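You operate a simulated robot arm through the tools that you are given. There is no shell and no other tool. Be economical: measure what you need, move in short steps, check, and stop when the job is done.

Carry out the task below with a simulated robot arm. There is one attempt and no reset: what you move stays moved.

Task
Wipe the belt crumbs off the table belt with the drive locked off.
Fine: isolator off, locked, START tried first; wipe with the purple block, put it back, then lock free and isolator on; belt stays off. What is to be rubbed or washed off counts as gone when no trace of it is left.

Only the result counts: the job must be done as asked and must still hold three seconds after the hand-in. Knocking over, shifting, dropping, spilling or breaking anything else fails it.

Robot
A 6-joint arm with a four-finger gripper on a trunk, on a base that drives. Base frame: it is fixed to the floor where the robot stands at the start and does not move with it; the origin is under the middle of the robot, x ahead of it, y to its left, z up. Readings come in mm, rad, newtons and seconds.
With the tool pointing down near the work surface it reaches from about 300 to 700 mm from the robot's upright axis, wherever it stands. Its first joint turns from -2.897 to 2.897 rad. Places, roughly: belt crumbs [800, 400, 900]; table belt [900, 600, 900]; table isolator [500, 0, 800]; table lock [500, 0, 700]; table start button [500, 0, 600]; table station [500, 0, 800]. Payload 3.43 kg.
The tool frame sits at the grasp point between the pads (the TCP): z along the fingers, y along the line on which they close. The tips reach 30 mm beyond it. The gripper opens to 120 mm. The gripper's body begins 85 mm behind the TCP.
Orientation is told as [roll, pitch, yaw] about the base's x, y, z axes, in that order, counted from this pose: with the fingers straight down and closing along the base's y, the tool's x points along the base's -x, its y along +y and its z along -z.

Tools
- The arm moves only by the tool play_rows. Its argument "increments" is a list of rows, each a list of 3 entries, a list of its own where there are three numbers: the closure, from 0 (fully open) to 1 (shut), then the shift along the tool's x, y, z in mm, then the turn, a rotation vector about the tool's x, y, z in rad. In form: [[jaw, [tx, ty, tz], [rx, ry, rz]], ...]. A call has 1 to 20 rows; each row is the pose to reach, as a shift and turn from the pose commanded when the call began, along the tool's axes at that moment. A row lasts 0.2 s, in which the tool goes at most 50 mm and 0.15 rad; a call with a longer step from one row to the next is refused whole, and so is a gripper value outside its range. A pose out of reach is approached as far as the arm can. The call stops where the force on the tool passes 40 N (or 10 N more than at its start, if that is more) or the arm is blocked; 0.2 s more then pass. The fingers move at their own pace and stop on an object; they squeeze with about 36 N. The grip force told is the motor's: it shows also when the fingers shut on nothing. Time passes only in rows, and 0.2 s behind the last, so rows that repeat a pose let the fingers close. The reply holds the time, the measured pose of the TCP, the force on the tool along the base axes, the opening and the grip force, in the units named above and with some noise, with the torque about the TCP (base axes, N m) and any sound that the robot's microphone picked up, and new pictures: "pictures" is both (left out), scene, wrist or none.
- Cameras (640 x 400 px; columns grow to the right, rows downward): "scene" is now at [55.2, 151.2, 1678]; the picture's right is [0.06, -1.00, 0.00], its down [-0.83, -0.05, -0.55] and it looks along [0.55, 0.03, -0.83] (base axes); focal length 276 px, centre (320, 200). "wrist" rides on the gripper at [71, -17, -121] in the tool frame; the picture's right is [0.23, 0.97, 0.00], its down [-0.81, 0.19, -0.55] and it looks along [-0.54, 0.13, 0.83] (tool axes); focal length 275 px, centre (320, 200). There is no depth. A picture from a camera that has moved, and an enlarged one, comes with that camera's place and axes in the base frame and with its lens. The place of the scene camera against the robot may be out by one fixed shift of up to 12 mm in any direction.
- slide_trunk(by): slides the trunk up (or, below 0, down) by that many mm; the arm and the scene camera ride with it, the base frame stays. It gives what a move gives, with no picture.
- steer(legs): drives the robot by 1 to 6 legs, each [ahead, left, turn to the left] in mm, mm and rad, along the robot's own axes; the way and the turn of a leg run together, so that a leg with both is an arc; at most 1500 mm and 3.142 rad a leg. The arm and the cameras ride along, it lands a little off, and it stops where it bumps. It gives what a move gives, and a new picture of the scene camera.
- head_to(pan, tilt): turns the head with the scene camera to pan (to the left, within 2.094 rad either way) and tilt (down, from -0.506 to 1.204), counted from straight ahead of the robot. It gives what a move gives, and a new picture of the scene camera.
- zoom(camera, box): a new picture of the part [left, top, right, bottom] of that camera's present view, enlarged. It takes no simulated time.
- close_job(): hands the job in; it is judged then, once.

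Go step by step. Nothing tells you exact positions but the pictures and the camera data: compare them with the known pose of the tool, close in by small moves and look again before you grip or let go. The budget is 120 turns and 260 pictures, counting those below and the enlarged ones. Unless the task says otherwise, let go and move clear before handing in, and close with one line.

The tools are called as name(argument=value, ...) on one line, values as JSON. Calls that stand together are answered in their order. play_rows: Moves the arm, as the interface text tells. Its arguments: {"type":"object","properties":{"increments":{"type":"array","items":{"type":"array"}},"pictures":{"type":"string","enum":["both","scene","wrist","none"]}},"required":["increments"]} The other tools are called the same way: slide_trunk (by) slides the trunk up or down; steer (legs) drives the base; head_to (pan, tilt) turns the head that bears the scene camera; zoom (camera, box) takes an enlarged picture of a part of a camera's view; close_job () hands the job in.

At the start:

```text
time_s: 0.0
tool_pos: [442.7, 270.4, 1184.7]
orientation: [-0.001, 0.0, 0.0]
contact_force: [-0.1, -0.2, 0.3]
wrist_torque: [-0.01, 0.02, 0.01]
gripper_width: 120.0
grasp_force: 0.0
trunk travel left (down, up): [-200.0, 240.0]
robot x, y, heading: [-1.0, 1.4, -0.003]
head pan, tilt: [0.056, 0.986]
```

scene: 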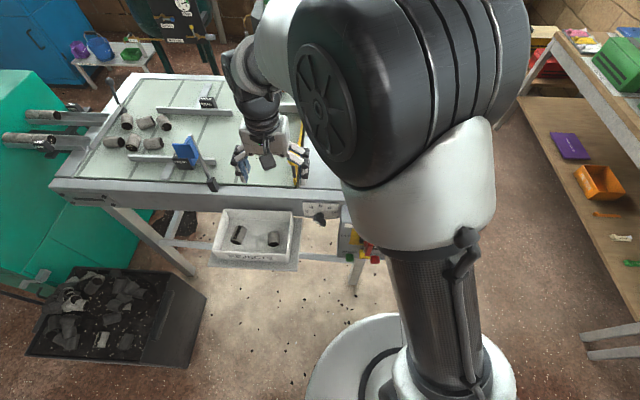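
wrist: 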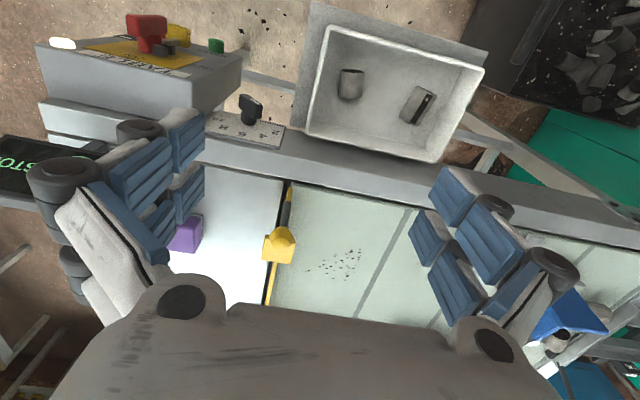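

I see the belt table ahead-left with crumbs and a purple block, and a station box at its near right end with a red isolator. I'll enlarge the views to identify the parts.

zoom(camera="wrist", box=[0, 0, 300, 190])

zoom(camera="wrist", box=[150, 160, 450, 340])

zoom(camera="scene", box=[280, 160, 400, 280])

```text
2.11 times, centred on (150, 95) of wrist
camera zoom: at [370.1, 251.5, 1303.4], right [-0.23, 0.97, 0.0], down [0.81, 0.19, 0.55], along [0.54, 0.13, -0.83], focal length 580 px, centre (678, 421)
```

zoom: 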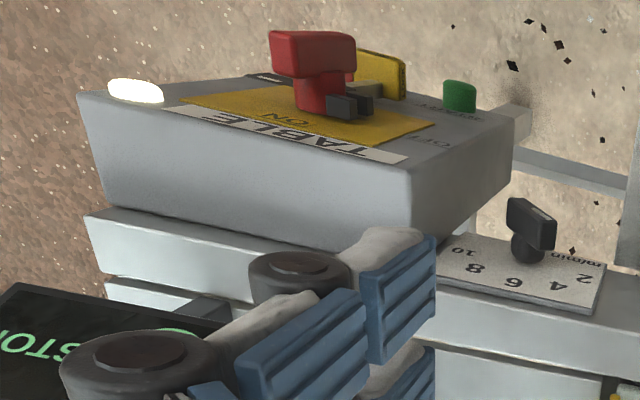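

```text
2.13 times, centred on (300, 250) of wrist
camera zoom: at [370.1, 251.5, 1303.4], right [-0.23, 0.97, 0.0], down [0.81, 0.19, 0.55], along [0.54, 0.13, -0.83], focal length 587 px, centre (363, 93)
```

zoom: 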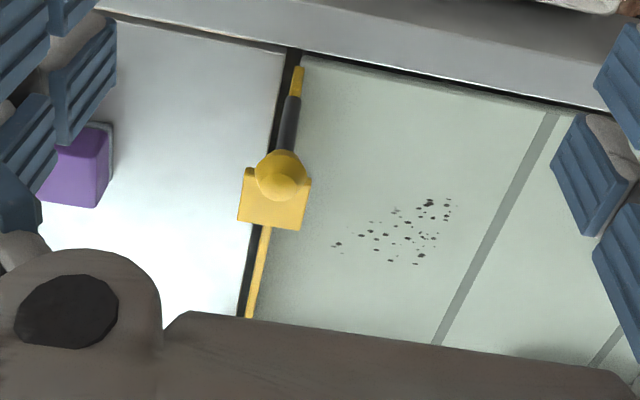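

```text
3.33 times, centred on (340, 220) of scene
camera zoom: at [55.2, 151.2, 1678.0], right [0.06, -1.0, 0.0], down [-0.83, -0.05, -0.55], along [0.55, 0.03, -0.83], focal length 921 px, centre (253, 133)
```

zoom: 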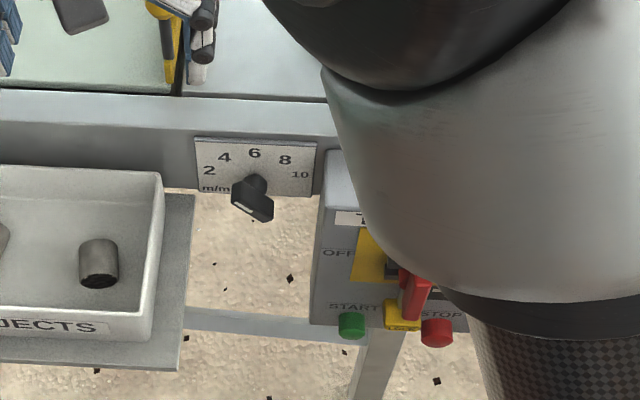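

The station's front faces the robot but the arm hides it. I'll shift the robot to the right to get a clear look.

steer(legs=[[0, -350, 0]])

```text
time_s: 2.3
tool_pos: [442.4, -78.2, 1184.7]
orientation: [0.001, 0.001, 0.0]
contact_force: [0.0, -0.7, 0.6]
wrist_torque: [0.03, -0.04, -0.04]
gripper_width: 119.8
grasp_force: 0.1
trunk travel left (down, up): [-200.0, 240.0]
robot x, y, heading: [-1.4, -343.5, 0.001]
head pan, tilt: [0.056, 0.986]
camera scene: at [55.2, -198.0, 1678.1], right [0.06, -1.0, 0.0], down [-0.83, -0.05, -0.55], along [0.55, 0.03, -0.83], focal length 276 px, centre (320, 200)
```

scene: 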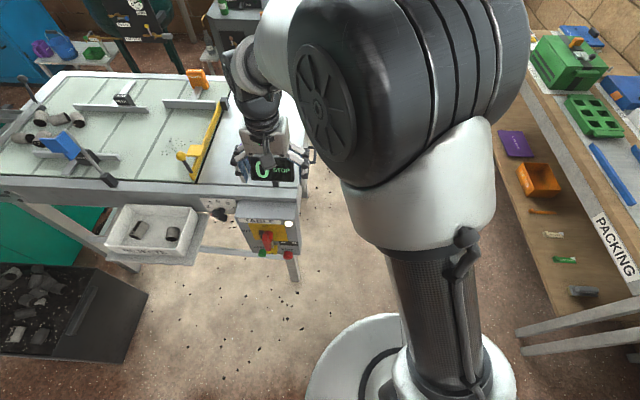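

zoom(camera="scene", box=[190, 180, 320, 290])

zoom(camera="scene", box=[130, 60, 330, 200])

play_rows(increments=[[0, [0, 0, 0], [0, 0, 0]]], pictures="wrist")

```text
3.64 times, centred on (255, 235) of scene
camera zoom: at [55.2, -198.0, 1678.1], right [0.06, -1.0, 0.0], down [-0.83, -0.05, -0.55], along [0.55, 0.03, -0.83], focal length 1005 px, centre (556, 73)
```

zoom: 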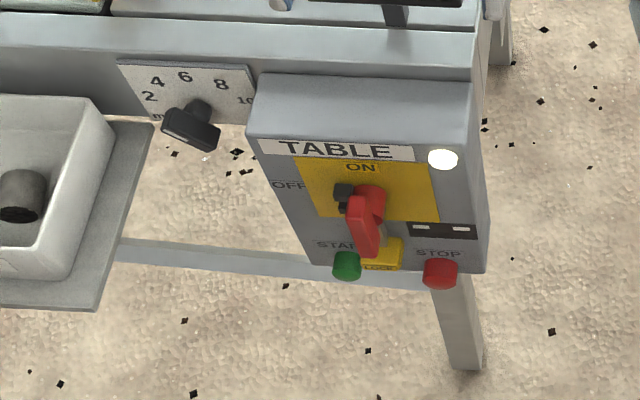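

```text
2.86 times, centred on (230, 130) of scene
camera zoom: at [55.2, -198.0, 1678.1], right [0.06, -1.0, 0.0], down [-0.83, -0.05, -0.55], along [0.55, 0.03, -0.83], focal length 790 px, centre (577, 400)
```

zoom: 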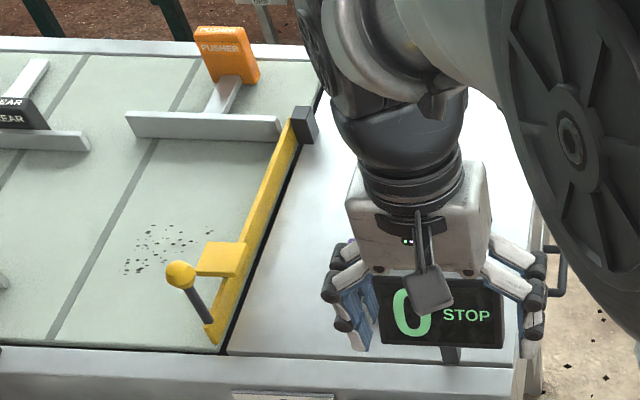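

```text
time_s: 2.7
tool_pos: [441.3, -79.6, 1184.1]
orientation: [0.0, -0.001, 0.0]
contact_force: [0.2, 0.0, -0.1]
wrist_torque: [0.04, -0.02, -0.03]
gripper_width: 119.8
grasp_force: 0.0
trunk travel left (down, up): [-200.0, 240.0]
robot x, y, heading: [2.9, -351.3, 0.004]
head pan, tilt: [0.056, 0.986]
camera wrist: at [370.1, -96.9, 1303.4], right [-0.23, 0.97, 0.0], down [0.81, 0.19, 0.55], along [0.54, 0.13, -0.83], focal length 275 px, centre (320, 200)
```

wrist: 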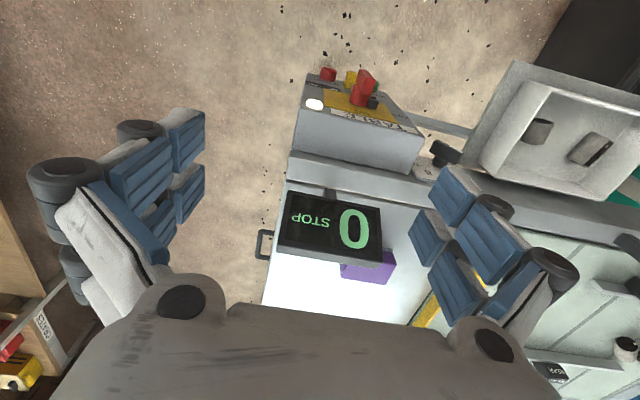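

The isolator handle is at roughly (455, 5, 810) on a front-facing panel, so the tool must point forward. I'll turn it horizontal at safe height and look.

play_rows(increments=[[0, [10, 0, 0], [0, -0.1428, 0]], [0, [20, 0, 0], [0, -0.2856, 0]], [0, [30, 0, 0], [0, -0.4284, 0]], [0, [40, 0, 0], [0, -0.5712, 0]], [0, [50, 0, 0], [0, -0.714, 0]], [0, [60, 0, 0], [0, -0.8568, 0]], [0, [70, 0, 0], [0, -0.9996, 0]], [0, [80, 0, 0], [0, -1.1424, 0]], [0, [90, 0, 0], [0, -1.2852, 0]], [0, [100, 0, 0], [0, -1.428, 0]], [0, [110, 0, 0], [0, -1.5708, 0]], [0, [110, 0, 0], [0, -1.5708, 0]]])

head_to(pan=0.5, tilt=0.8)

```text
time_s: 5.3
tool_pos: [339.1, -35.9, 1231.5]
orientation: [-1.515, -1.568, 1.515]
contact_force: [0.2, -0.1, 0.5]
wrist_torque: [-0.02, -0.01, -0.01]
gripper_width: 120.0
grasp_force: 0.0
out of reach, approached as far as the arm can: row 9, 10, 11, 12
trunk travel left (down, up): [-200.0, 240.0]
robot x, y, heading: [1.5, -351.3, -0.004]
head pan, tilt: [0.056, 0.986]
camera scene: at [55.5, -198.1, 1678.1], right [0.06, -1.0, 0.0], down [-0.83, -0.05, -0.55], along [0.55, 0.03, -0.83], focal length 276 px, centre (320, 200)
camera wrist: at [218.6, -53.5, 1159.0], right [0.0, 0.97, -0.23], down [-0.55, 0.19, 0.81], along [0.83, 0.13, 0.54], focal length 275 px, centre (320, 200)
```

scene: 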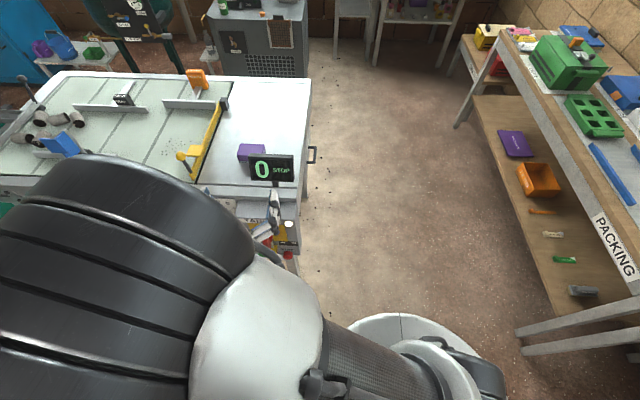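
wrist: 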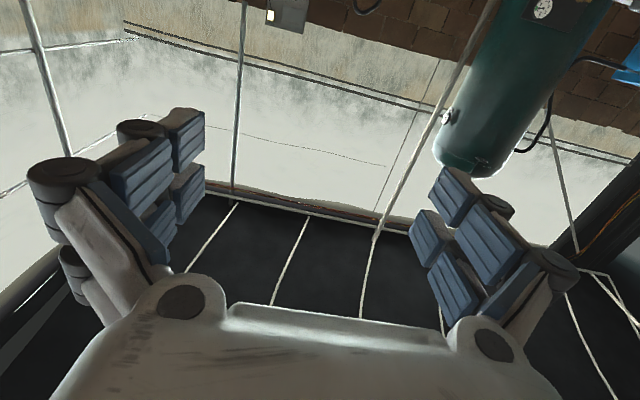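

```text
time_s: 6.2
tool_pos: [338.7, -34.8, 1232.4]
orientation: [-0.997, -1.568, 0.993]
contact_force: [0.0, 0.8, 0.2]
wrist_torque: [0.01, 0.02, 0.02]
gripper_width: 119.8
grasp_force: 0.1
trunk travel left (down, up): [-200.0, 240.0]
robot x, y, heading: [-0.4, -346.2, 0.001]
head pan, tilt: [0.499, 0.799]
camera scene: at [55.7, -162.3, 1692.1], right [0.48, -0.88, 0.0], down [-0.63, -0.34, -0.7], along [0.61, 0.33, -0.72], focal length 276 px, centre (320, 200)
```

scene: 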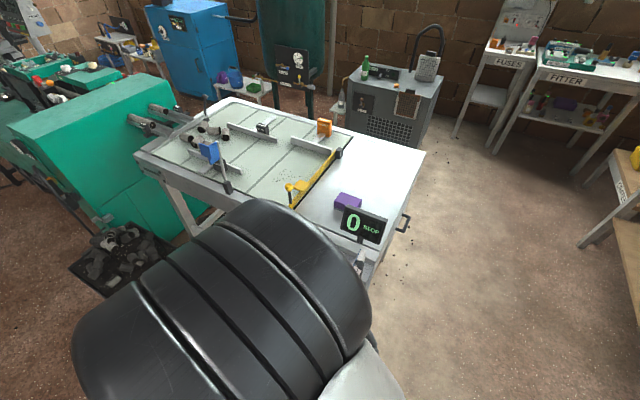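

The tool is horizontal but the arm is cramped close to its axis. I'll check behind before backing off.

head_to(pan=2.09, tilt=0.7)

head_to(pan=-2.09, tilt=0.7)

```text
time_s: 7.8
tool_pos: [340.5, -34.9, 1230.9]
orientation: [-0.989, -1.568, 0.988]
contact_force: [-0.1, -0.6, -0.1]
wrist_torque: [0.01, -0.04, -0.03]
gripper_width: 119.8
grasp_force: 0.0
trunk travel left (down, up): [-200.0, 240.0]
robot x, y, heading: [-0.7, -346.1, -0.003]
head pan, tilt: [2.089, 0.7]
camera scene: at [-57.2, -127.1, 1700.4], right [0.87, 0.49, 0.0], down [0.32, -0.56, -0.76], along [-0.38, 0.66, -0.64], focal length 276 px, centre (320, 200)
```

scene: 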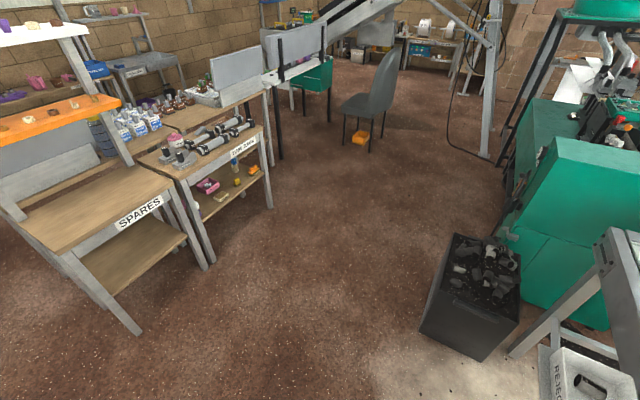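

```text
time_s: 11.2
tool_pos: [339.5, -33.7, 1231.0]
orientation: [-0.995, -1.567, 0.993]
contact_force: [0.0, 0.0, 0.3]
wrist_torque: [0.01, -0.03, 0.01]
gripper_width: 120.0
grasp_force: 0.0
trunk travel left (down, up): [-200.0, 240.0]
robot x, y, heading: [-0.5, -348.0, -0.002]
head pan, tilt: [-2.089, 0.7]
camera scene: at [-57.2, -274.7, 1700.4], right [-0.87, 0.5, 0.0], down [0.32, 0.56, -0.76], along [-0.38, -0.66, -0.64], focal length 276 px, centre (320, 200)
```

scene: 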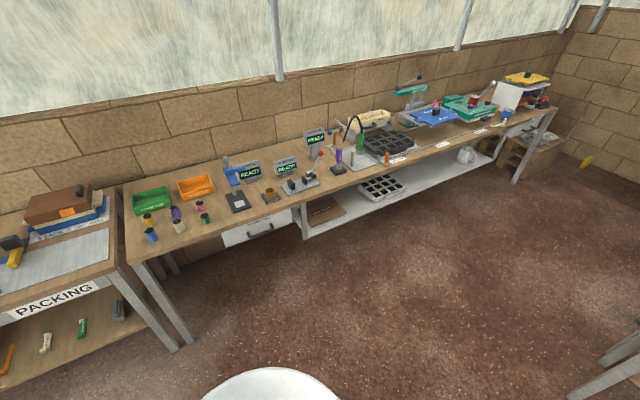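

Behind is clear for over a metre. I'll back off 200 mm and go left 150 mm, head back to the station.

steer(legs=[[-200, 0, 0], [0, 150, 0]])

head_to(pan=0.2, tilt=0.85)

play_rows(increments=[[0, [40, 0, 0], [0, 0, 0]], [0, [80, 0, 0], [0, 0, 0]], [0, [120, 0, 0], [0, 0, 0]], [0, [160, 0, 0], [0, 0, 0]], [0, [200, 0, 0], [0, 0, 0]], [0, [240, 0, 0], [0, 0, 0]], [0, [280, 0, 0], [0, 0, 0]], [0, [280, 0, 0], [0, 0, 0]]])

```text
time_s: 13.8
tool_pos: [138.2, 115.9, 1230.8]
orientation: [-1.107, -1.566, 1.102]
contact_force: [0.6, 1.0, -1.0]
wrist_torque: [0.0, -0.01, -0.02]
gripper_width: 119.9
grasp_force: 0.1
trunk travel left (down, up): [-200.0, 240.0]
robot x, y, heading: [-201.2, -200.6, -0.005]
head pan, tilt: [-2.089, 0.7]
camera scene: at [-258.3, -123.2, 1700.3], right [-0.87, 0.5, 0.0], down [0.32, 0.56, -0.77], along [-0.38, -0.66, -0.64], focal length 276 px, centre (320, 200)
```

scene: 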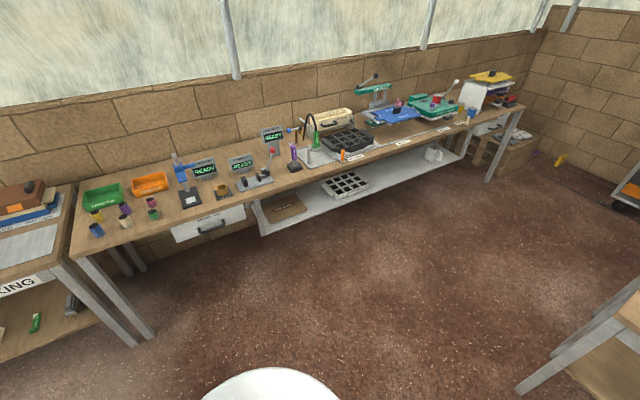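

```text
time_s: 15.9
tool_pos: [139.5, 114.9, 1231.8]
orientation: [-1.006, -1.569, 1.002]
contact_force: [-0.7, -0.2, 0.0]
wrist_torque: [0.05, 0.0, 0.01]
gripper_width: 120.0
grasp_force: 0.1
trunk travel left (down, up): [-200.0, 240.0]
robot x, y, heading: [-196.8, -195.7, -0.003]
head pan, tilt: [0.201, 0.85]
camera scene: at [-139.5, -35.7, 1688.1], right [0.2, -0.98, 0.0], down [-0.74, -0.15, -0.66], along [0.65, 0.13, -0.75], focal length 276 px, centre (320, 200)
```

scene: 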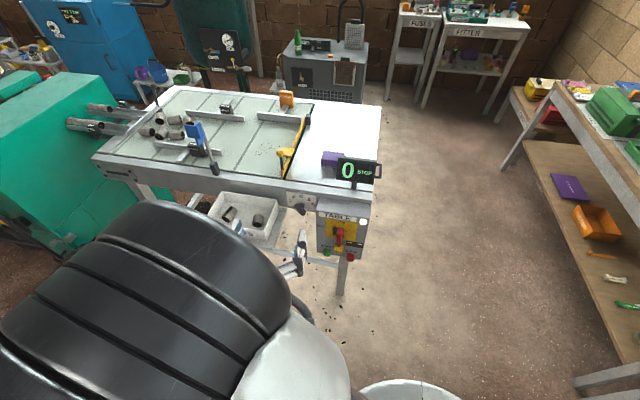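

```text
time_s: 17.7
tool_pos: [157.7, 224.1, 949.4]
orientation: [-1.38, -1.561, 1.372]
contact_force: [0.9, -1.1, -0.2]
wrist_torque: [-0.02, 0.02, 0.02]
gripper_width: 119.9
grasp_force: 0.1
out of reach, approached as far as the arm can: row 1, 2, 3, 4, 5, 6, 7, 8
trunk travel left (down, up): [-200.0, 240.0]
robot x, y, heading: [-198.2, -194.6, -0.006]
head pan, tilt: [0.201, 0.85]
camera scene: at [-139.6, -35.9, 1688.2], right [0.2, -0.98, 0.0], down [-0.74, -0.15, -0.66], along [0.65, 0.13, -0.75], focal length 276 px, centre (320, 200)
camera wrist: at [37.2, 206.1, 877.6], right [0.01, 0.97, -0.24], down [-0.55, 0.2, 0.81], along [0.84, 0.13, 0.54], focal length 275 px, centre (320, 200)
```

scene: 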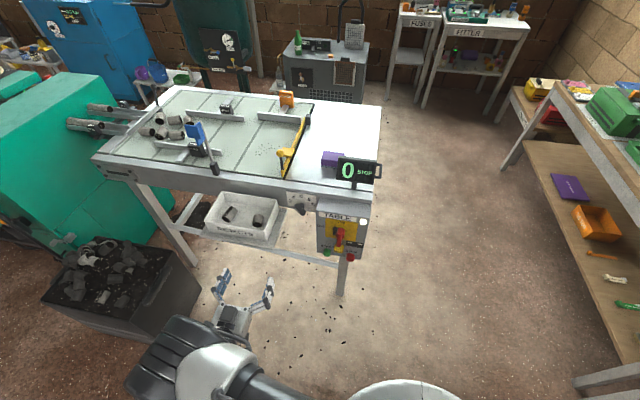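
wrist: 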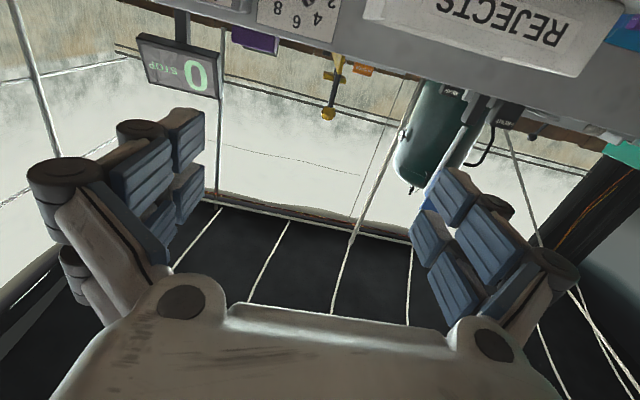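

Now the station is in clear view. I'll enlarge it.

zoom(camera="scene", box=[300, 195, 390, 275])

play_rows(increments=[[0, [0, -40, 30], [0, 0, 0]], [0, [0, -80, 60], [0, 0, 0]], [0, [0, -110, 90], [0, 0, 0]], [0, [0, -130, 120], [0, 0, 0]], [0, [0, -150, 140], [0, 0, 0]], [0, [0, -180, 150], [0, 0, 0]], [0, [0, -220, 150], [0, 0, 0]], [0, [0, -220, 150], [0, 0, 0]]])

```text
5.00 times, centred on (345, 235) of scene
camera zoom: at [-139.6, -35.9, 1688.2], right [0.2, -0.98, 0.0], down [-0.74, -0.15, -0.66], along [0.65, 0.13, -0.75], focal length 1382 px, centre (195, 25)
```

zoom: 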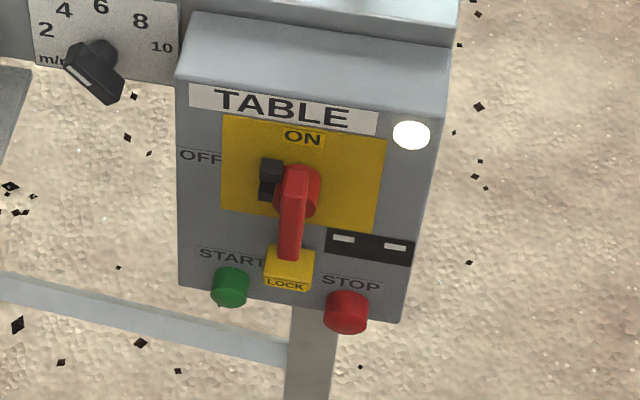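

```text
time_s: 19.5
tool_pos: [386.1, 117.1, 944.4]
orientation: [-1.438, -1.557, 1.429]
contact_force: [0.0, -0.2, 0.1]
wrist_torque: [0.02, -0.05, -0.02]
gripper_width: 120.2
grasp_force: 0.1
out of reach, approached as far as the arm can: row 1, 2, 3, 4, 5, 6, 7, 8
trunk travel left (down, up): [-200.0, 240.0]
robot x, y, heading: [-202.4, -199.3, 0.002]
head pan, tilt: [0.201, 0.85]
camera scene: at [-139.4, -35.9, 1688.2], right [0.2, -0.98, 0.0], down [-0.74, -0.15, -0.66], along [0.65, 0.13, -0.75], focal length 276 px, centre (320, 200)
camera wrist: at [265.1, 98.9, 872.6], right [0.01, 0.97, -0.24], down [-0.55, 0.21, 0.81], along [0.84, 0.13, 0.53], focal length 275 px, centre (320, 200)
```

scene: 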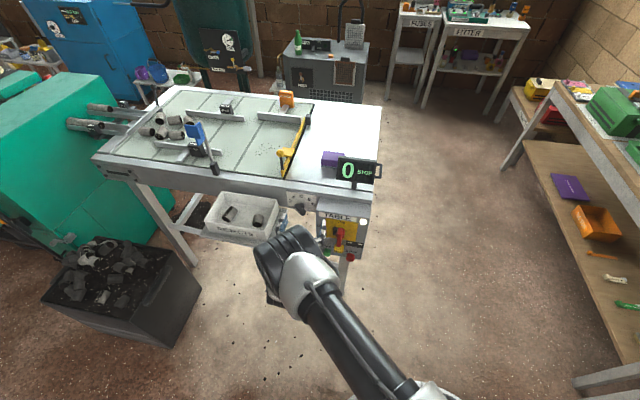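
wrist: 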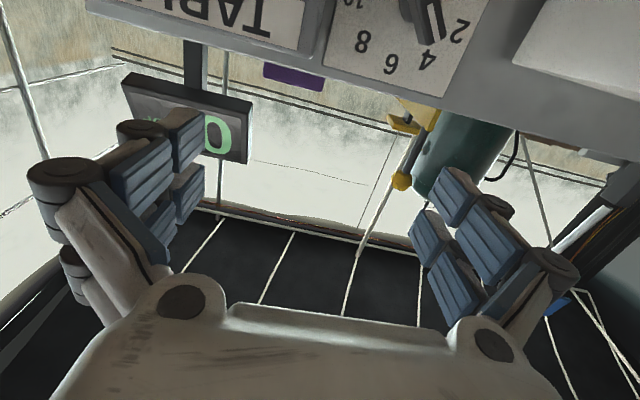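

The arm is reluctant near its axis. I'll reset the command with a small trunk lift, then step rightward (−y) and observe what's followed.

slide_trunk(by=40)

play_rows(increments=[[0, [0, -15, 0], [0, 0, 0]], [0, [0, -30, 0], [0, 0, 0]], [0, [0, -30, 0], [0, 0, 0]]], pictures="none")

```text
time_s: 20.3
tool_pos: [385.5, 117.4, 985.7]
orientation: [-1.43, -1.556, 1.419]
contact_force: [-0.7, 0.3, -0.1]
wrist_torque: [-0.01, 0.0, 0.01]
gripper_width: 119.9
grasp_force: 0.0
trunk travel left (down, up): [-240.0, 200.0]
robot x, y, heading: [-201.8, -196.9, -0.004]
head pan, tilt: [0.201, 0.85]
```

```text
time_s: 21.1
tool_pos: [398.2, 100.8, 983.9]
orientation: [-1.506, -1.548, 1.489]
contact_force: [-0.5, 0.1, 0.2]
wrist_torque: [-0.01, 0.02, 0.02]
gripper_width: 119.9
grasp_force: 0.1
out of reach, approached as far as the arm can: row 1, 2, 3
trunk travel left (down, up): [-240.0, 200.0]
robot x, y, heading: [-201.3, -194.6, 0.002]
head pan, tilt: [0.201, 0.85]
```

The horizontal pose has a minimum radius of about 670 mm, so I'll back off another 130 mm and then line up with the panel.

steer(legs=[[-130, 0, 0]])

play_rows(increments=[[0, [0, -30, 30], [0, 0, 0]], [0, [0, -60, 60], [0, 0, 0]], [0, [0, -90, 90], [0, 0, 0]], [0, [0, -100, 100], [0, 0, 0]], [0, [0, -100, 100], [0, 0, 0]]], pictures="both")

```text
time_s: 22.4
tool_pos: [269.0, 102.3, 985.3]
orientation: [-1.557, -1.55, 1.543]
contact_force: [-1.1, -0.9, 0.0]
wrist_torque: [-0.01, 0.01, 0.0]
gripper_width: 119.9
grasp_force: 0.1
trunk travel left (down, up): [-240.0, 200.0]
robot x, y, heading: [-326.1, -196.1, -0.004]
head pan, tilt: [0.201, 0.85]
camera scene: at [-269.2, -35.4, 1728.2], right [0.2, -0.98, 0.0], down [-0.74, -0.15, -0.66], along [0.65, 0.13, -0.75], focal length 276 px, centre (320, 200)
```

scene: 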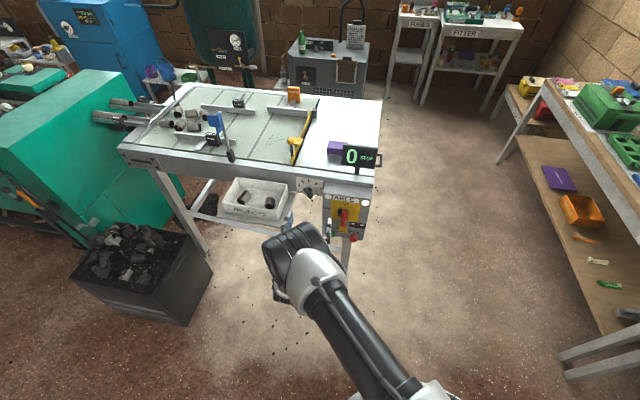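

```text
time_s: 23.6
tool_pos: [368.6, 1.2, 984.7]
orientation: [-1.501, -1.547, 1.487]
contact_force: [0.3, -0.8, -0.1]
wrist_torque: [-0.04, 0.02, -0.01]
gripper_width: 119.9
grasp_force: 0.1
trunk travel left (down, up): [-240.0, 200.0]
robot x, y, heading: [-326.7, -203.0, -0.006]
head pan, tilt: [0.201, 0.85]
camera scene: at [-267.6, -35.4, 1728.1], right [0.2, -0.98, 0.0], down [-0.74, -0.15, -0.66], along [0.65, 0.13, -0.75], focal length 276 px, centre (320, 200)
camera wrist: at [247.7, -17.7, 913.1], right [0.01, 0.97, -0.25], down [-0.55, 0.22, 0.81], along [0.84, 0.13, 0.53], focal length 275 px, centre (320, 200)
```

scene: 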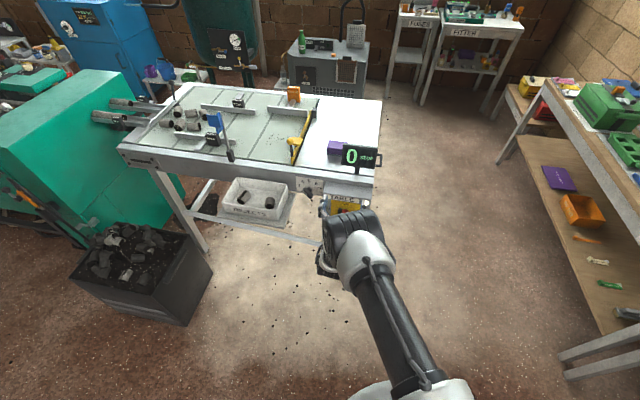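
wrist: 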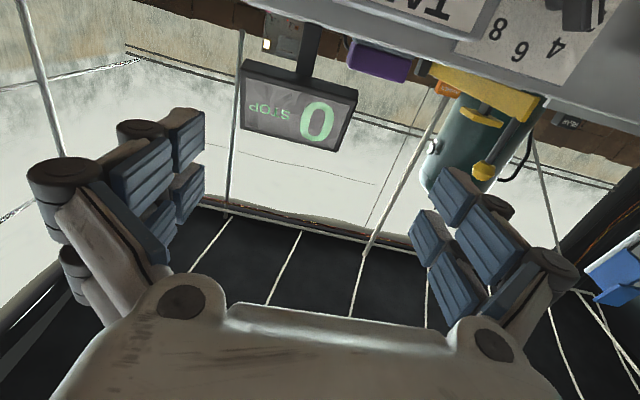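

Reachable now. I'll lower the tool in front of the panel to look at the handle.

play_rows(increments=[[0, [40, 0, -10], [0, 0, 0]], [0, [80, 0, -20], [0, 0, 0]], [0, [120, 0, -30], [0, 0, 0]], [0, [165, 0, -30], [0, 0, 0]], [0, [165, 0, -30], [0, 0, 0]]], pictures="both")

```text
time_s: 24.8
tool_pos: [333.4, -4.2, 830.2]
orientation: [-1.388, -1.547, 1.377]
contact_force: [-0.4, 0.4, -0.1]
wrist_torque: [0.0, 0.01, 0.0]
gripper_width: 120.0
grasp_force: 0.2
out of reach, approached as far as the arm can: row 4, 5
trunk travel left (down, up): [-240.0, 200.0]
robot x, y, heading: [-334.5, -201.6, -0.005]
head pan, tilt: [0.201, 0.85]
camera scene: at [-267.4, -35.2, 1728.2], right [0.2, -0.98, 0.0], down [-0.74, -0.15, -0.66], along [0.65, 0.13, -0.75], focal length 276 px, centre (320, 200)
camera wrist: at [212.4, -22.8, 758.6], right [0.01, 0.97, -0.25], down [-0.55, 0.22, 0.81], along [0.84, 0.13, 0.53], focal length 275 px, centre (320, 200)
```

scene: 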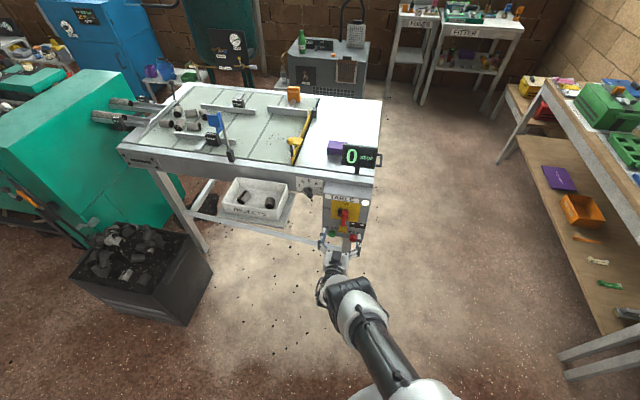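
wrist: 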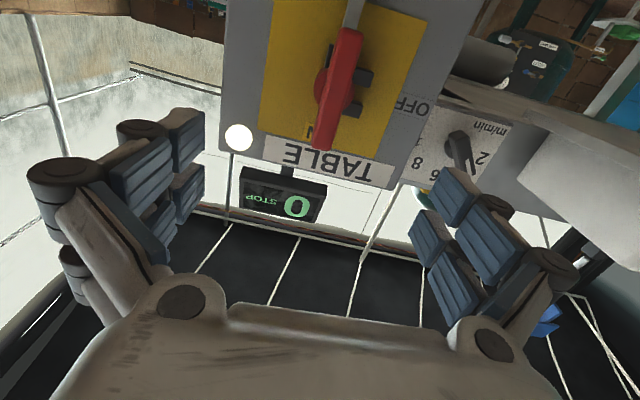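

zoom(camera="wrist", box=[210, 0, 450, 170])

zoom(camera="scene", box=[310, 180, 380, 250])

slide_trunk(by=-60)

play_rows(increments=[[0, [0, 0, 0], [0, 0, 0]]], pictures="wrist")

zoom(camera="wrist", box=[210, 0, 450, 170])

```text
2.35 times, centred on (330, 85) of wrist
camera zoom: at [212.4, -22.8, 758.6], right [0.01, 0.97, -0.25], down [-0.55, 0.22, 0.81], along [0.84, 0.13, 0.53], focal length 648 px, centre (296, 471)
```

zoom: 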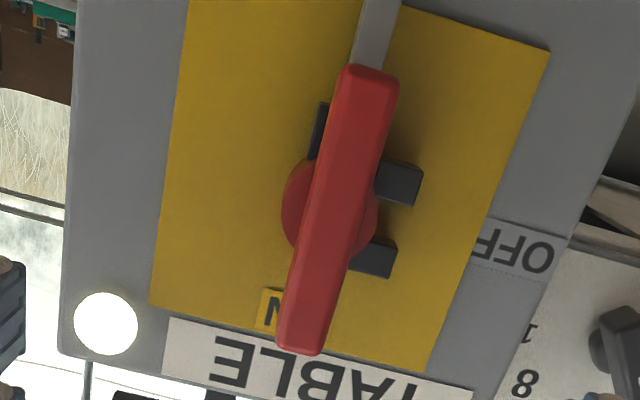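

```text
5.71 times, centred on (345, 215) of scene
camera zoom: at [-267.4, -35.2, 1728.2], right [0.2, -0.98, 0.0], down [-0.74, -0.15, -0.66], along [0.65, 0.13, -0.75], focal length 1580 px, centre (177, 114)
```

zoom: 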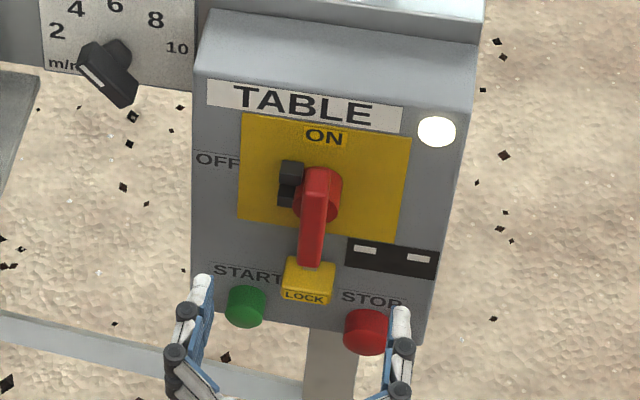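

```text
time_s: 25.8
tool_pos: [333.7, -4.7, 770.5]
orientation: [-1.419, -1.551, 1.408]
contact_force: [0.6, 0.6, 1.1]
wrist_torque: [0.0, 0.01, -0.02]
gripper_width: 120.0
grasp_force: 0.1
trunk travel left (down, up): [-180.0, 260.0]
robot x, y, heading: [-328.3, -198.1, -0.005]
head pan, tilt: [0.201, 0.85]
```

```text
time_s: 26.2
tool_pos: [333.8, -4.9, 771.1]
orientation: [-1.407, -1.547, 1.394]
contact_force: [-0.1, 0.3, -1.1]
wrist_torque: [0.03, 0.04, -0.02]
gripper_width: 120.0
grasp_force: 0.1
trunk travel left (down, up): [-180.0, 260.0]
robot x, y, heading: [-328.9, -197.8, -0.002]
head pan, tilt: [0.201, 0.85]
camera wrist: at [212.4, -22.8, 699.0], right [0.01, 0.97, -0.25], down [-0.55, 0.22, 0.81], along [0.84, 0.13, 0.53], focal length 275 px, centre (320, 200)
```

wrist: 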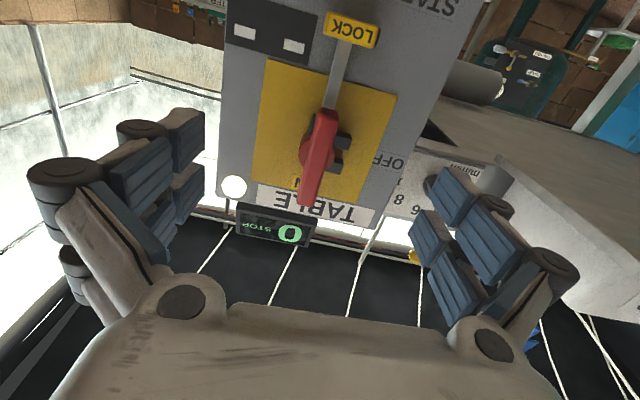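

```text
2.35 times, centred on (330, 85) of wrist
camera zoom: at [212.4, -22.8, 699.0], right [0.01, 0.97, -0.25], down [-0.55, 0.22, 0.81], along [0.84, 0.13, 0.53], focal length 648 px, centre (296, 471)
```

zoom: 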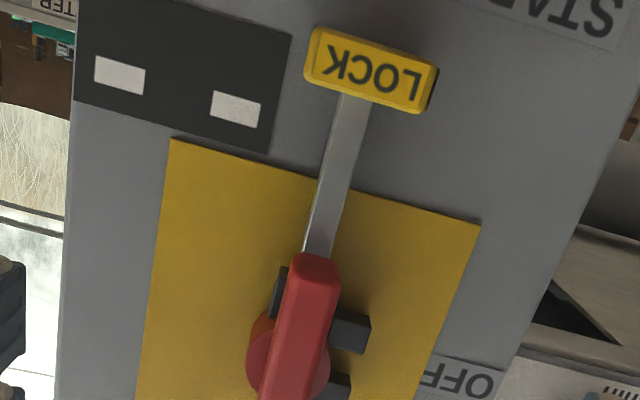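

The isolator handle is a vertical bar centred at about (450, 0, 806), spanning z 759–854, with the panel at x≈492; the lock tab at z≈699 should slide up into the black lugs once the handle is turned left. I'll align with the handle and look before gripping.

play_rows(increments=[[0, [-18, 3, 30], [0, 0, 0.012]], [0, [-35.5, 5, 66], [0, 0, 0.023]], [0, [-35.5, 5, 66], [0, 0, 0.023]]], pictures="wrist")

zoom(camera="scene", box=[310, 180, 380, 250])

```text
time_s: 27.0
tool_pos: [400.1, 0.1, 806.4]
orientation: [0.2, -1.564, -0.211]
contact_force: [0.3, 1.0, -0.1]
wrist_torque: [-0.01, -0.01, -0.01]
gripper_width: 120.0
grasp_force: 0.2
trunk travel left (down, up): [-180.0, 260.0]
robot x, y, heading: [-328.5, -196.3, -0.002]
head pan, tilt: [0.201, 0.85]
camera wrist: at [278.7, -16.9, 735.4], right [0.01, 0.97, -0.23], down [-0.55, 0.2, 0.81], along [0.84, 0.12, 0.53], focal length 275 px, centre (320, 200)
```

wrist: 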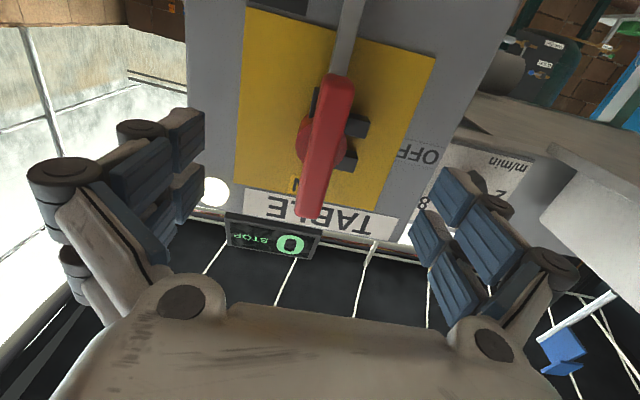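

```text
5.71 times, centred on (345, 215) of scene
camera zoom: at [-267.6, -35.3, 1668.1], right [0.2, -0.98, 0.0], down [-0.74, -0.15, -0.66], along [0.65, 0.13, -0.75], focal length 1580 px, centre (177, 114)
```

zoom: 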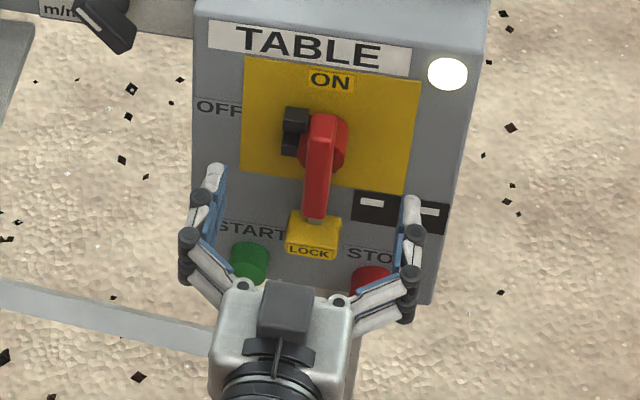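

Well aligned. I'll advance 38 mm and close on the handle bar.

play_rows(increments=[[0, [0, 0, 20], [0, 0, 0]], [0, [0, 0, 38], [0, 0, 0]], [0.5, [0, 0, 38], [0, 0, 0]], [0.7, [0, 0, 38], [0, 0, 0]], [1, [0, 0, 38], [0, 0, 0]], [1, [0, 0, 38], [0, 0, 0]], [1, [0, 0, 38], [0, 0, 0]], [1, [0, 0, 38], [0, 0, 0]], [1, [0, 0, 38], [0, 0, 0]]], pictures="wrist")

zoom(camera="scene", box=[310, 180, 380, 250])

```text
time_s: 29.0
tool_pos: [420.8, 0.8, 823.6]
orientation: [-0.18, -1.563, 0.176]
contact_force: [-3.0, 12.6, -1.7]
wrist_torque: [0.19, -0.08, 0.43]
gripper_width: 18.1
grasp_force: 12.2
out of reach, approached as far as the arm can: row 1, 2, 3, 4, 5, 6, 7, 8, 9
trunk travel left (down, up): [-180.0, 260.0]
robot x, y, heading: [-330.2, -199.6, -0.002]
head pan, tilt: [0.201, 0.85]
camera wrist: at [299.6, -18.2, 750.0], right [0.0, 0.97, -0.23], down [-0.55, 0.2, 0.81], along [0.84, 0.12, 0.53], focal length 275 px, centre (320, 200)
```

wrist: 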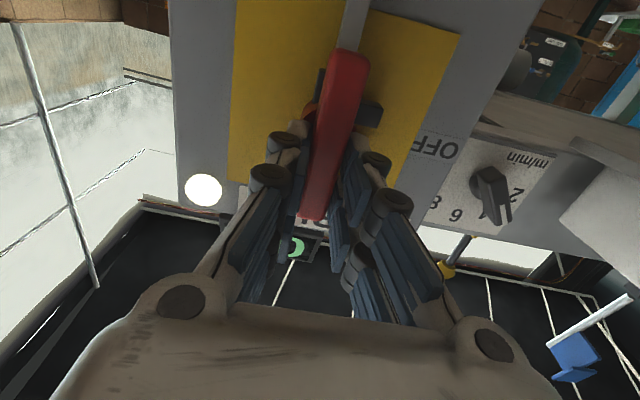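

```text
5.71 times, centred on (345, 215) of scene
camera zoom: at [-267.8, -33.3, 1667.9], right [0.2, -0.98, 0.0], down [-0.74, -0.15, -0.66], along [0.65, 0.13, -0.75], focal length 1580 px, centre (177, 114)
```

zoom: 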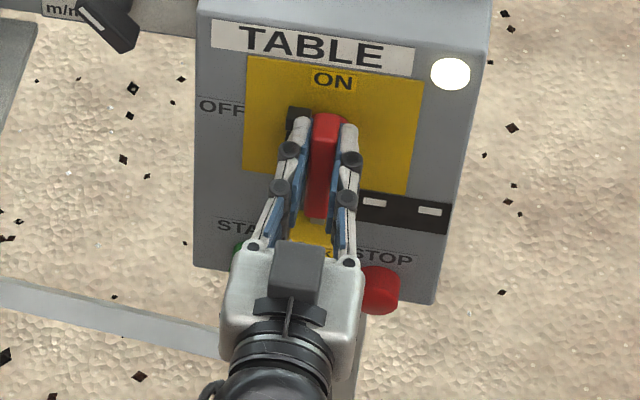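

The arm is at its reach limit here (x 421), so I'll let go, retreat, and drive forward 70 mm.

play_rows(increments=[[0, [0, 0, 0], [0, 0, 0]], [0, [0, 0, 0], [0, 0, 0]], [0, [0, 0, 0], [0, 0, 0]], [0, [0, 0, 0], [0, 0, 0]], [0, [0, 0, 0], [0, 0, 0]], [0, [0, 0, 0], [0, 0, 0]], [0, [0, 0, -30], [0, 0, 0]], [0, [0, 0, -60], [0, 0, 0]], [0, [0, 0, -90], [0, 0, 0]], [0, [0, 0, -90], [0, 0, 0]]], pictures="none")

steer(legs=[[70, 0, 0]])

```text
time_s: 31.2
tool_pos: [339.8, 5.6, 817.2]
orientation: [-1.196, -1.564, 1.178]
contact_force: [-0.7, -0.1, 1.4]
wrist_torque: [-0.02, 0.02, -0.01]
gripper_width: 120.1
grasp_force: 0.1
out of reach, approached as far as the arm can: row 9, 10
trunk travel left (down, up): [-180.0, 260.0]
robot x, y, heading: [-331.6, -200.4, -0.002]
head pan, tilt: [0.201, 0.85]
```

```text
time_s: 32.2
tool_pos: [410.5, 4.8, 817.3]
orientation: [-1.062, -1.564, 1.047]
contact_force: [0.4, -0.4, -0.4]
wrist_torque: [-0.01, -0.03, 0.02]
gripper_width: 119.9
grasp_force: 0.0
trunk travel left (down, up): [-180.0, 260.0]
robot x, y, heading: [-256.2, -198.2, 0.001]
head pan, tilt: [0.201, 0.85]
camera scene: at [-196.5, -35.4, 1668.0], right [0.2, -0.98, 0.0], down [-0.74, -0.15, -0.66], along [0.65, 0.13, -0.75], focal length 276 px, centre (320, 200)
```

scene: 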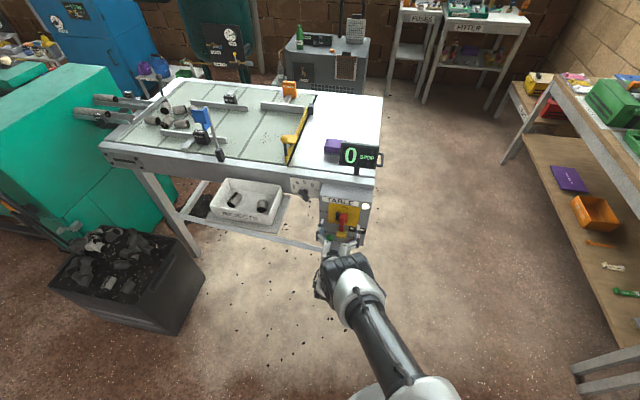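

Now advance to (438, 0, 807) and grip.

play_rows(increments=[[0, [5, -2.5, 10], [0, 0, 0]], [0, [10, -5, 28], [0, 0, 0]], [0, [10, -5, 28], [0, 0, 0]], [0.6, [10, -5, 28], [0, 0, 0]], [1, [10, -5, 28], [0, 0, 0]], [1, [10, -5, 28], [0, 0, 0]], [1, [10, -5, 28], [0, 0, 0]], [1, [10, -5, 28], [0, 0, 0]], [1, [10, -5, 28], [0, 0, 0]], [1, [10, -5, 28], [0, 0, 0]]], pictures="wrist")

zoom(camera="scene", box=[305, 180, 385, 260])

```text
time_s: 34.4
tool_pos: [437.1, 9.0, 807.8]
orientation: [-1.337, -1.56, 1.333]
contact_force: [-3.9, 35.7, -2.9]
wrist_torque: [0.1, 1.16, 0.77]
gripper_width: 41.8
grasp_force: 37.0
trunk travel left (down, up): [-180.0, 260.0]
robot x, y, heading: [-261.6, -199.5, -0.003]
head pan, tilt: [0.201, 0.85]
camera wrist: at [315.7, -10.4, 735.0], right [0.0, 0.97, -0.24], down [-0.55, 0.2, 0.81], along [0.83, 0.13, 0.53], focal length 275 px, centre (320, 200)
```

wrist: 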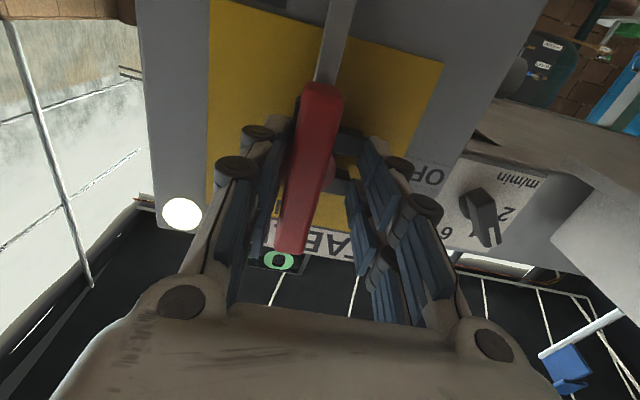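

```text
5.00 times, centred on (345, 220) of scene
camera zoom: at [-198.2, -30.8, 1667.7], right [0.2, -0.98, 0.0], down [-0.74, -0.15, -0.66], along [0.65, 0.13, -0.75], focal length 1382 px, centre (195, 100)
```

zoom: 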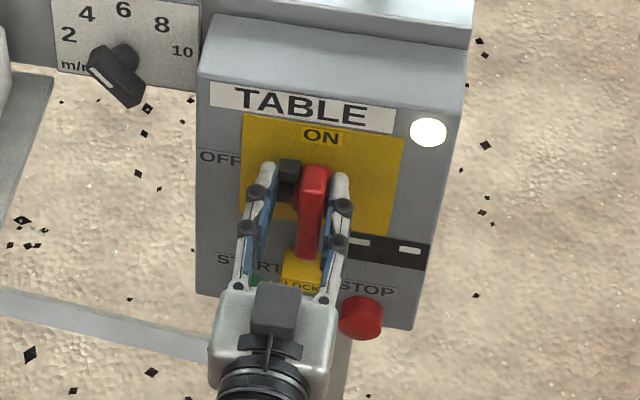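

The left finger caught on the black lugs. I'll release, back out, and instead push the upper half of the bar to the left with closed fingers along an arc.

play_rows(increments=[[0, [0, 0, 0], [0, 0, 0]], [0, [0, 0, 0], [0, 0, 0]], [0, [0, 0, 0], [0, 0, 0]], [0, [0, 0, 0], [0, 0, 0]], [0, [0, 0, 0], [0, 0, 0]], [0, [0, 0, -25], [0, 0, 0]], [0.5, [0, 0, -50], [0, 0, 0]], [1, [0, 0, -50], [0, 0, 0]], [1, [-17, -14, -50], [0, 0, 0]], [1, [-34, -28, -50], [0, 0, 0]], [1, [-34, -28, -50], [0, 0, 0]], [1, [-34, -28, -50], [0, 0, 0]], [1, [-34, -28, -50], [0, 0, 0]]], pictures="wrist")

zoom(camera="scene", box=[305, 180, 385, 260])

```text
time_s: 37.2
tool_pos: [410.8, -0.6, 829.7]
orientation: [-1.599, -1.543, 1.589]
contact_force: [9.5, 32.0, -6.4]
wrist_torque: [0.72, 0.22, 0.77]
gripper_width: 20.1
grasp_force: 17.6
out of reach, approached as far as the arm can: row 7, 8, 9, 10, 11, 12, 13
trunk travel left (down, up): [-180.0, 260.0]
robot x, y, heading: [-257.2, -197.5, -0.002]
head pan, tilt: [0.201, 0.85]
camera wrist: at [290.5, -19.5, 757.4], right [0.01, 0.97, -0.26], down [-0.55, 0.22, 0.8], along [0.83, 0.13, 0.53], focal length 275 px, centre (320, 200)
```

wrist: 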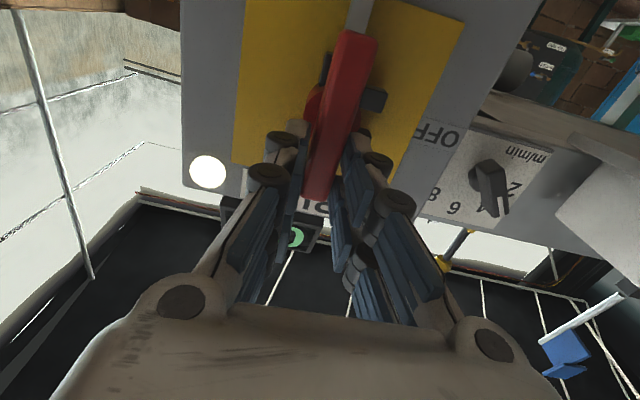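

```text
5.00 times, centred on (345, 220) of scene
camera zoom: at [-196.2, -31.0, 1667.6], right [0.2, -0.98, 0.0], down [-0.74, -0.15, -0.66], along [0.65, 0.13, -0.75], focal length 1382 px, centre (195, 100)
```

zoom: 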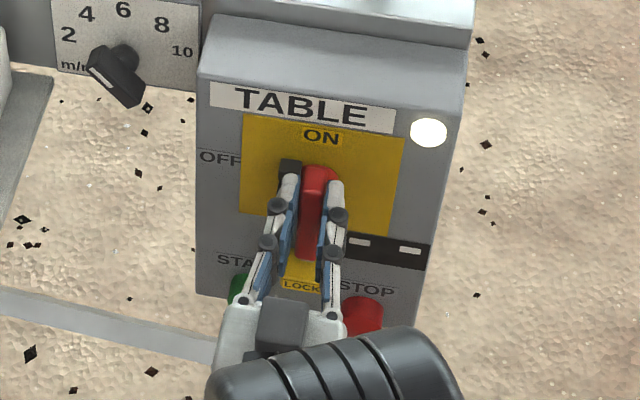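

The arm sits at its inner limit here and pinched the bar again (no harm). I'll open, back the base off, and lower the trunk so the arm has more freedom.

play_rows(increments=[[0, [11, 28, 24], [0, 0, 0]], [0, [11, 28, 24], [0, 0, 0]], [0, [11, 28, 24], [0, 0, 0]], [0, [11, 28, 24], [0, 0, 0]], [0, [11, 28, 24], [0, 0, 0]], [0, [11, 28, 24], [0, 0, 0]], [0, [11, 28, 24], [0, 0, 0]]], pictures="none")

steer(legs=[[-60, 0, 0]])

slide_trunk(by=-130)

play_rows(increments=[[0, [-40, 0, 0], [0, 0, 0]], [0, [-80, 0, 0], [0, 0, 0]], [0, [-120, 0, 0], [0, 0, 0]], [0, [-120, 0, 0], [0, 0, 0]]], pictures="wrist")

```text
time_s: 38.8
tool_pos: [435.0, 17.9, 818.1]
orientation: [-1.18, -1.566, 1.162]
contact_force: [-0.2, -0.5, -0.7]
wrist_torque: [0.01, -0.01, 0.02]
gripper_width: 120.4
grasp_force: 0.1
trunk travel left (down, up): [-180.0, 260.0]
robot x, y, heading: [-261.5, -197.7, -0.0]
head pan, tilt: [0.201, 0.85]
```

```text
time_s: 39.8
tool_pos: [374.9, 18.0, 818.8]
orientation: [-1.318, -1.563, 1.301]
contact_force: [-0.6, -0.4, -0.6]
wrist_torque: [0.0, 0.02, -0.02]
gripper_width: 120.0
grasp_force: 0.0
trunk travel left (down, up): [-180.0, 260.0]
robot x, y, heading: [-322.5, -195.7, -0.003]
head pan, tilt: [0.201, 0.85]
camera scene: at [-258.9, -35.4, 1668.2], right [0.2, -0.98, 0.0], down [-0.74, -0.15, -0.66], along [0.65, 0.13, -0.75], focal length 276 px, centre (320, 200)
```

scene: 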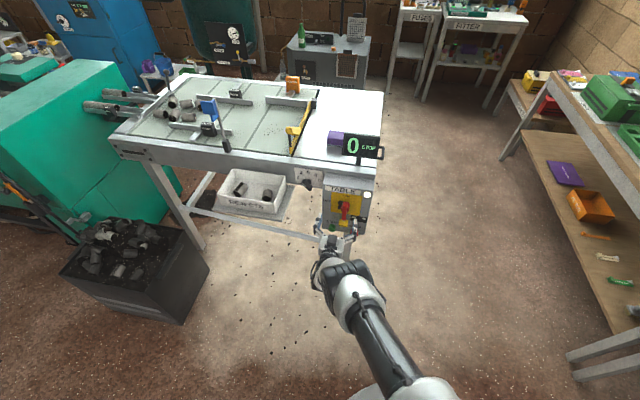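

```text
time_s: 41.4
tool_pos: [375.7, 18.4, 688.9]
orientation: [-1.247, -1.562, 1.23]
contact_force: [0.2, -0.3, 0.4]
wrist_torque: [0.01, 0.01, -0.03]
gripper_width: 120.0
grasp_force: 0.2
trunk travel left (down, up): [-50.0, 390.0]
robot x, y, heading: [-320.4, -195.6, -0.003]
head pan, tilt: [0.201, 0.85]
```

```text
time_s: 42.4
tool_pos: [376.3, 20.0, 809.1]
orientation: [-1.166, -1.565, 1.149]
contact_force: [0.2, -0.2, 0.9]
wrist_torque: [0.01, -0.02, 0.0]
gripper_width: 119.9
grasp_force: 0.1
trunk travel left (down, up): [-50.0, 390.0]
robot x, y, heading: [-319.0, -200.0, 0.001]
head pan, tilt: [0.201, 0.85]
camera wrist: at [254.6, 3.3, 735.9], right [0.02, 0.97, -0.24], down [-0.55, 0.21, 0.81], along [0.84, 0.12, 0.54], focal length 275 px, centre (320, 200)
```

wrist: 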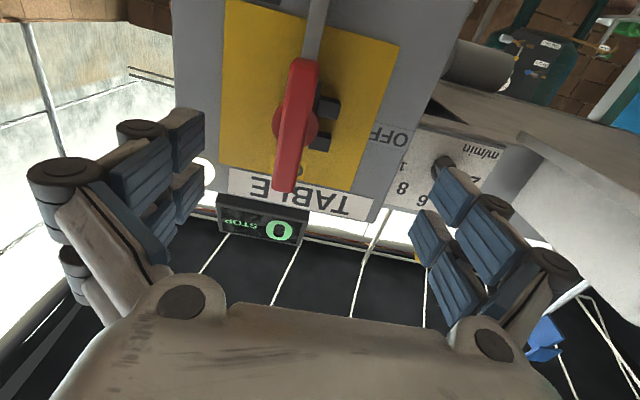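

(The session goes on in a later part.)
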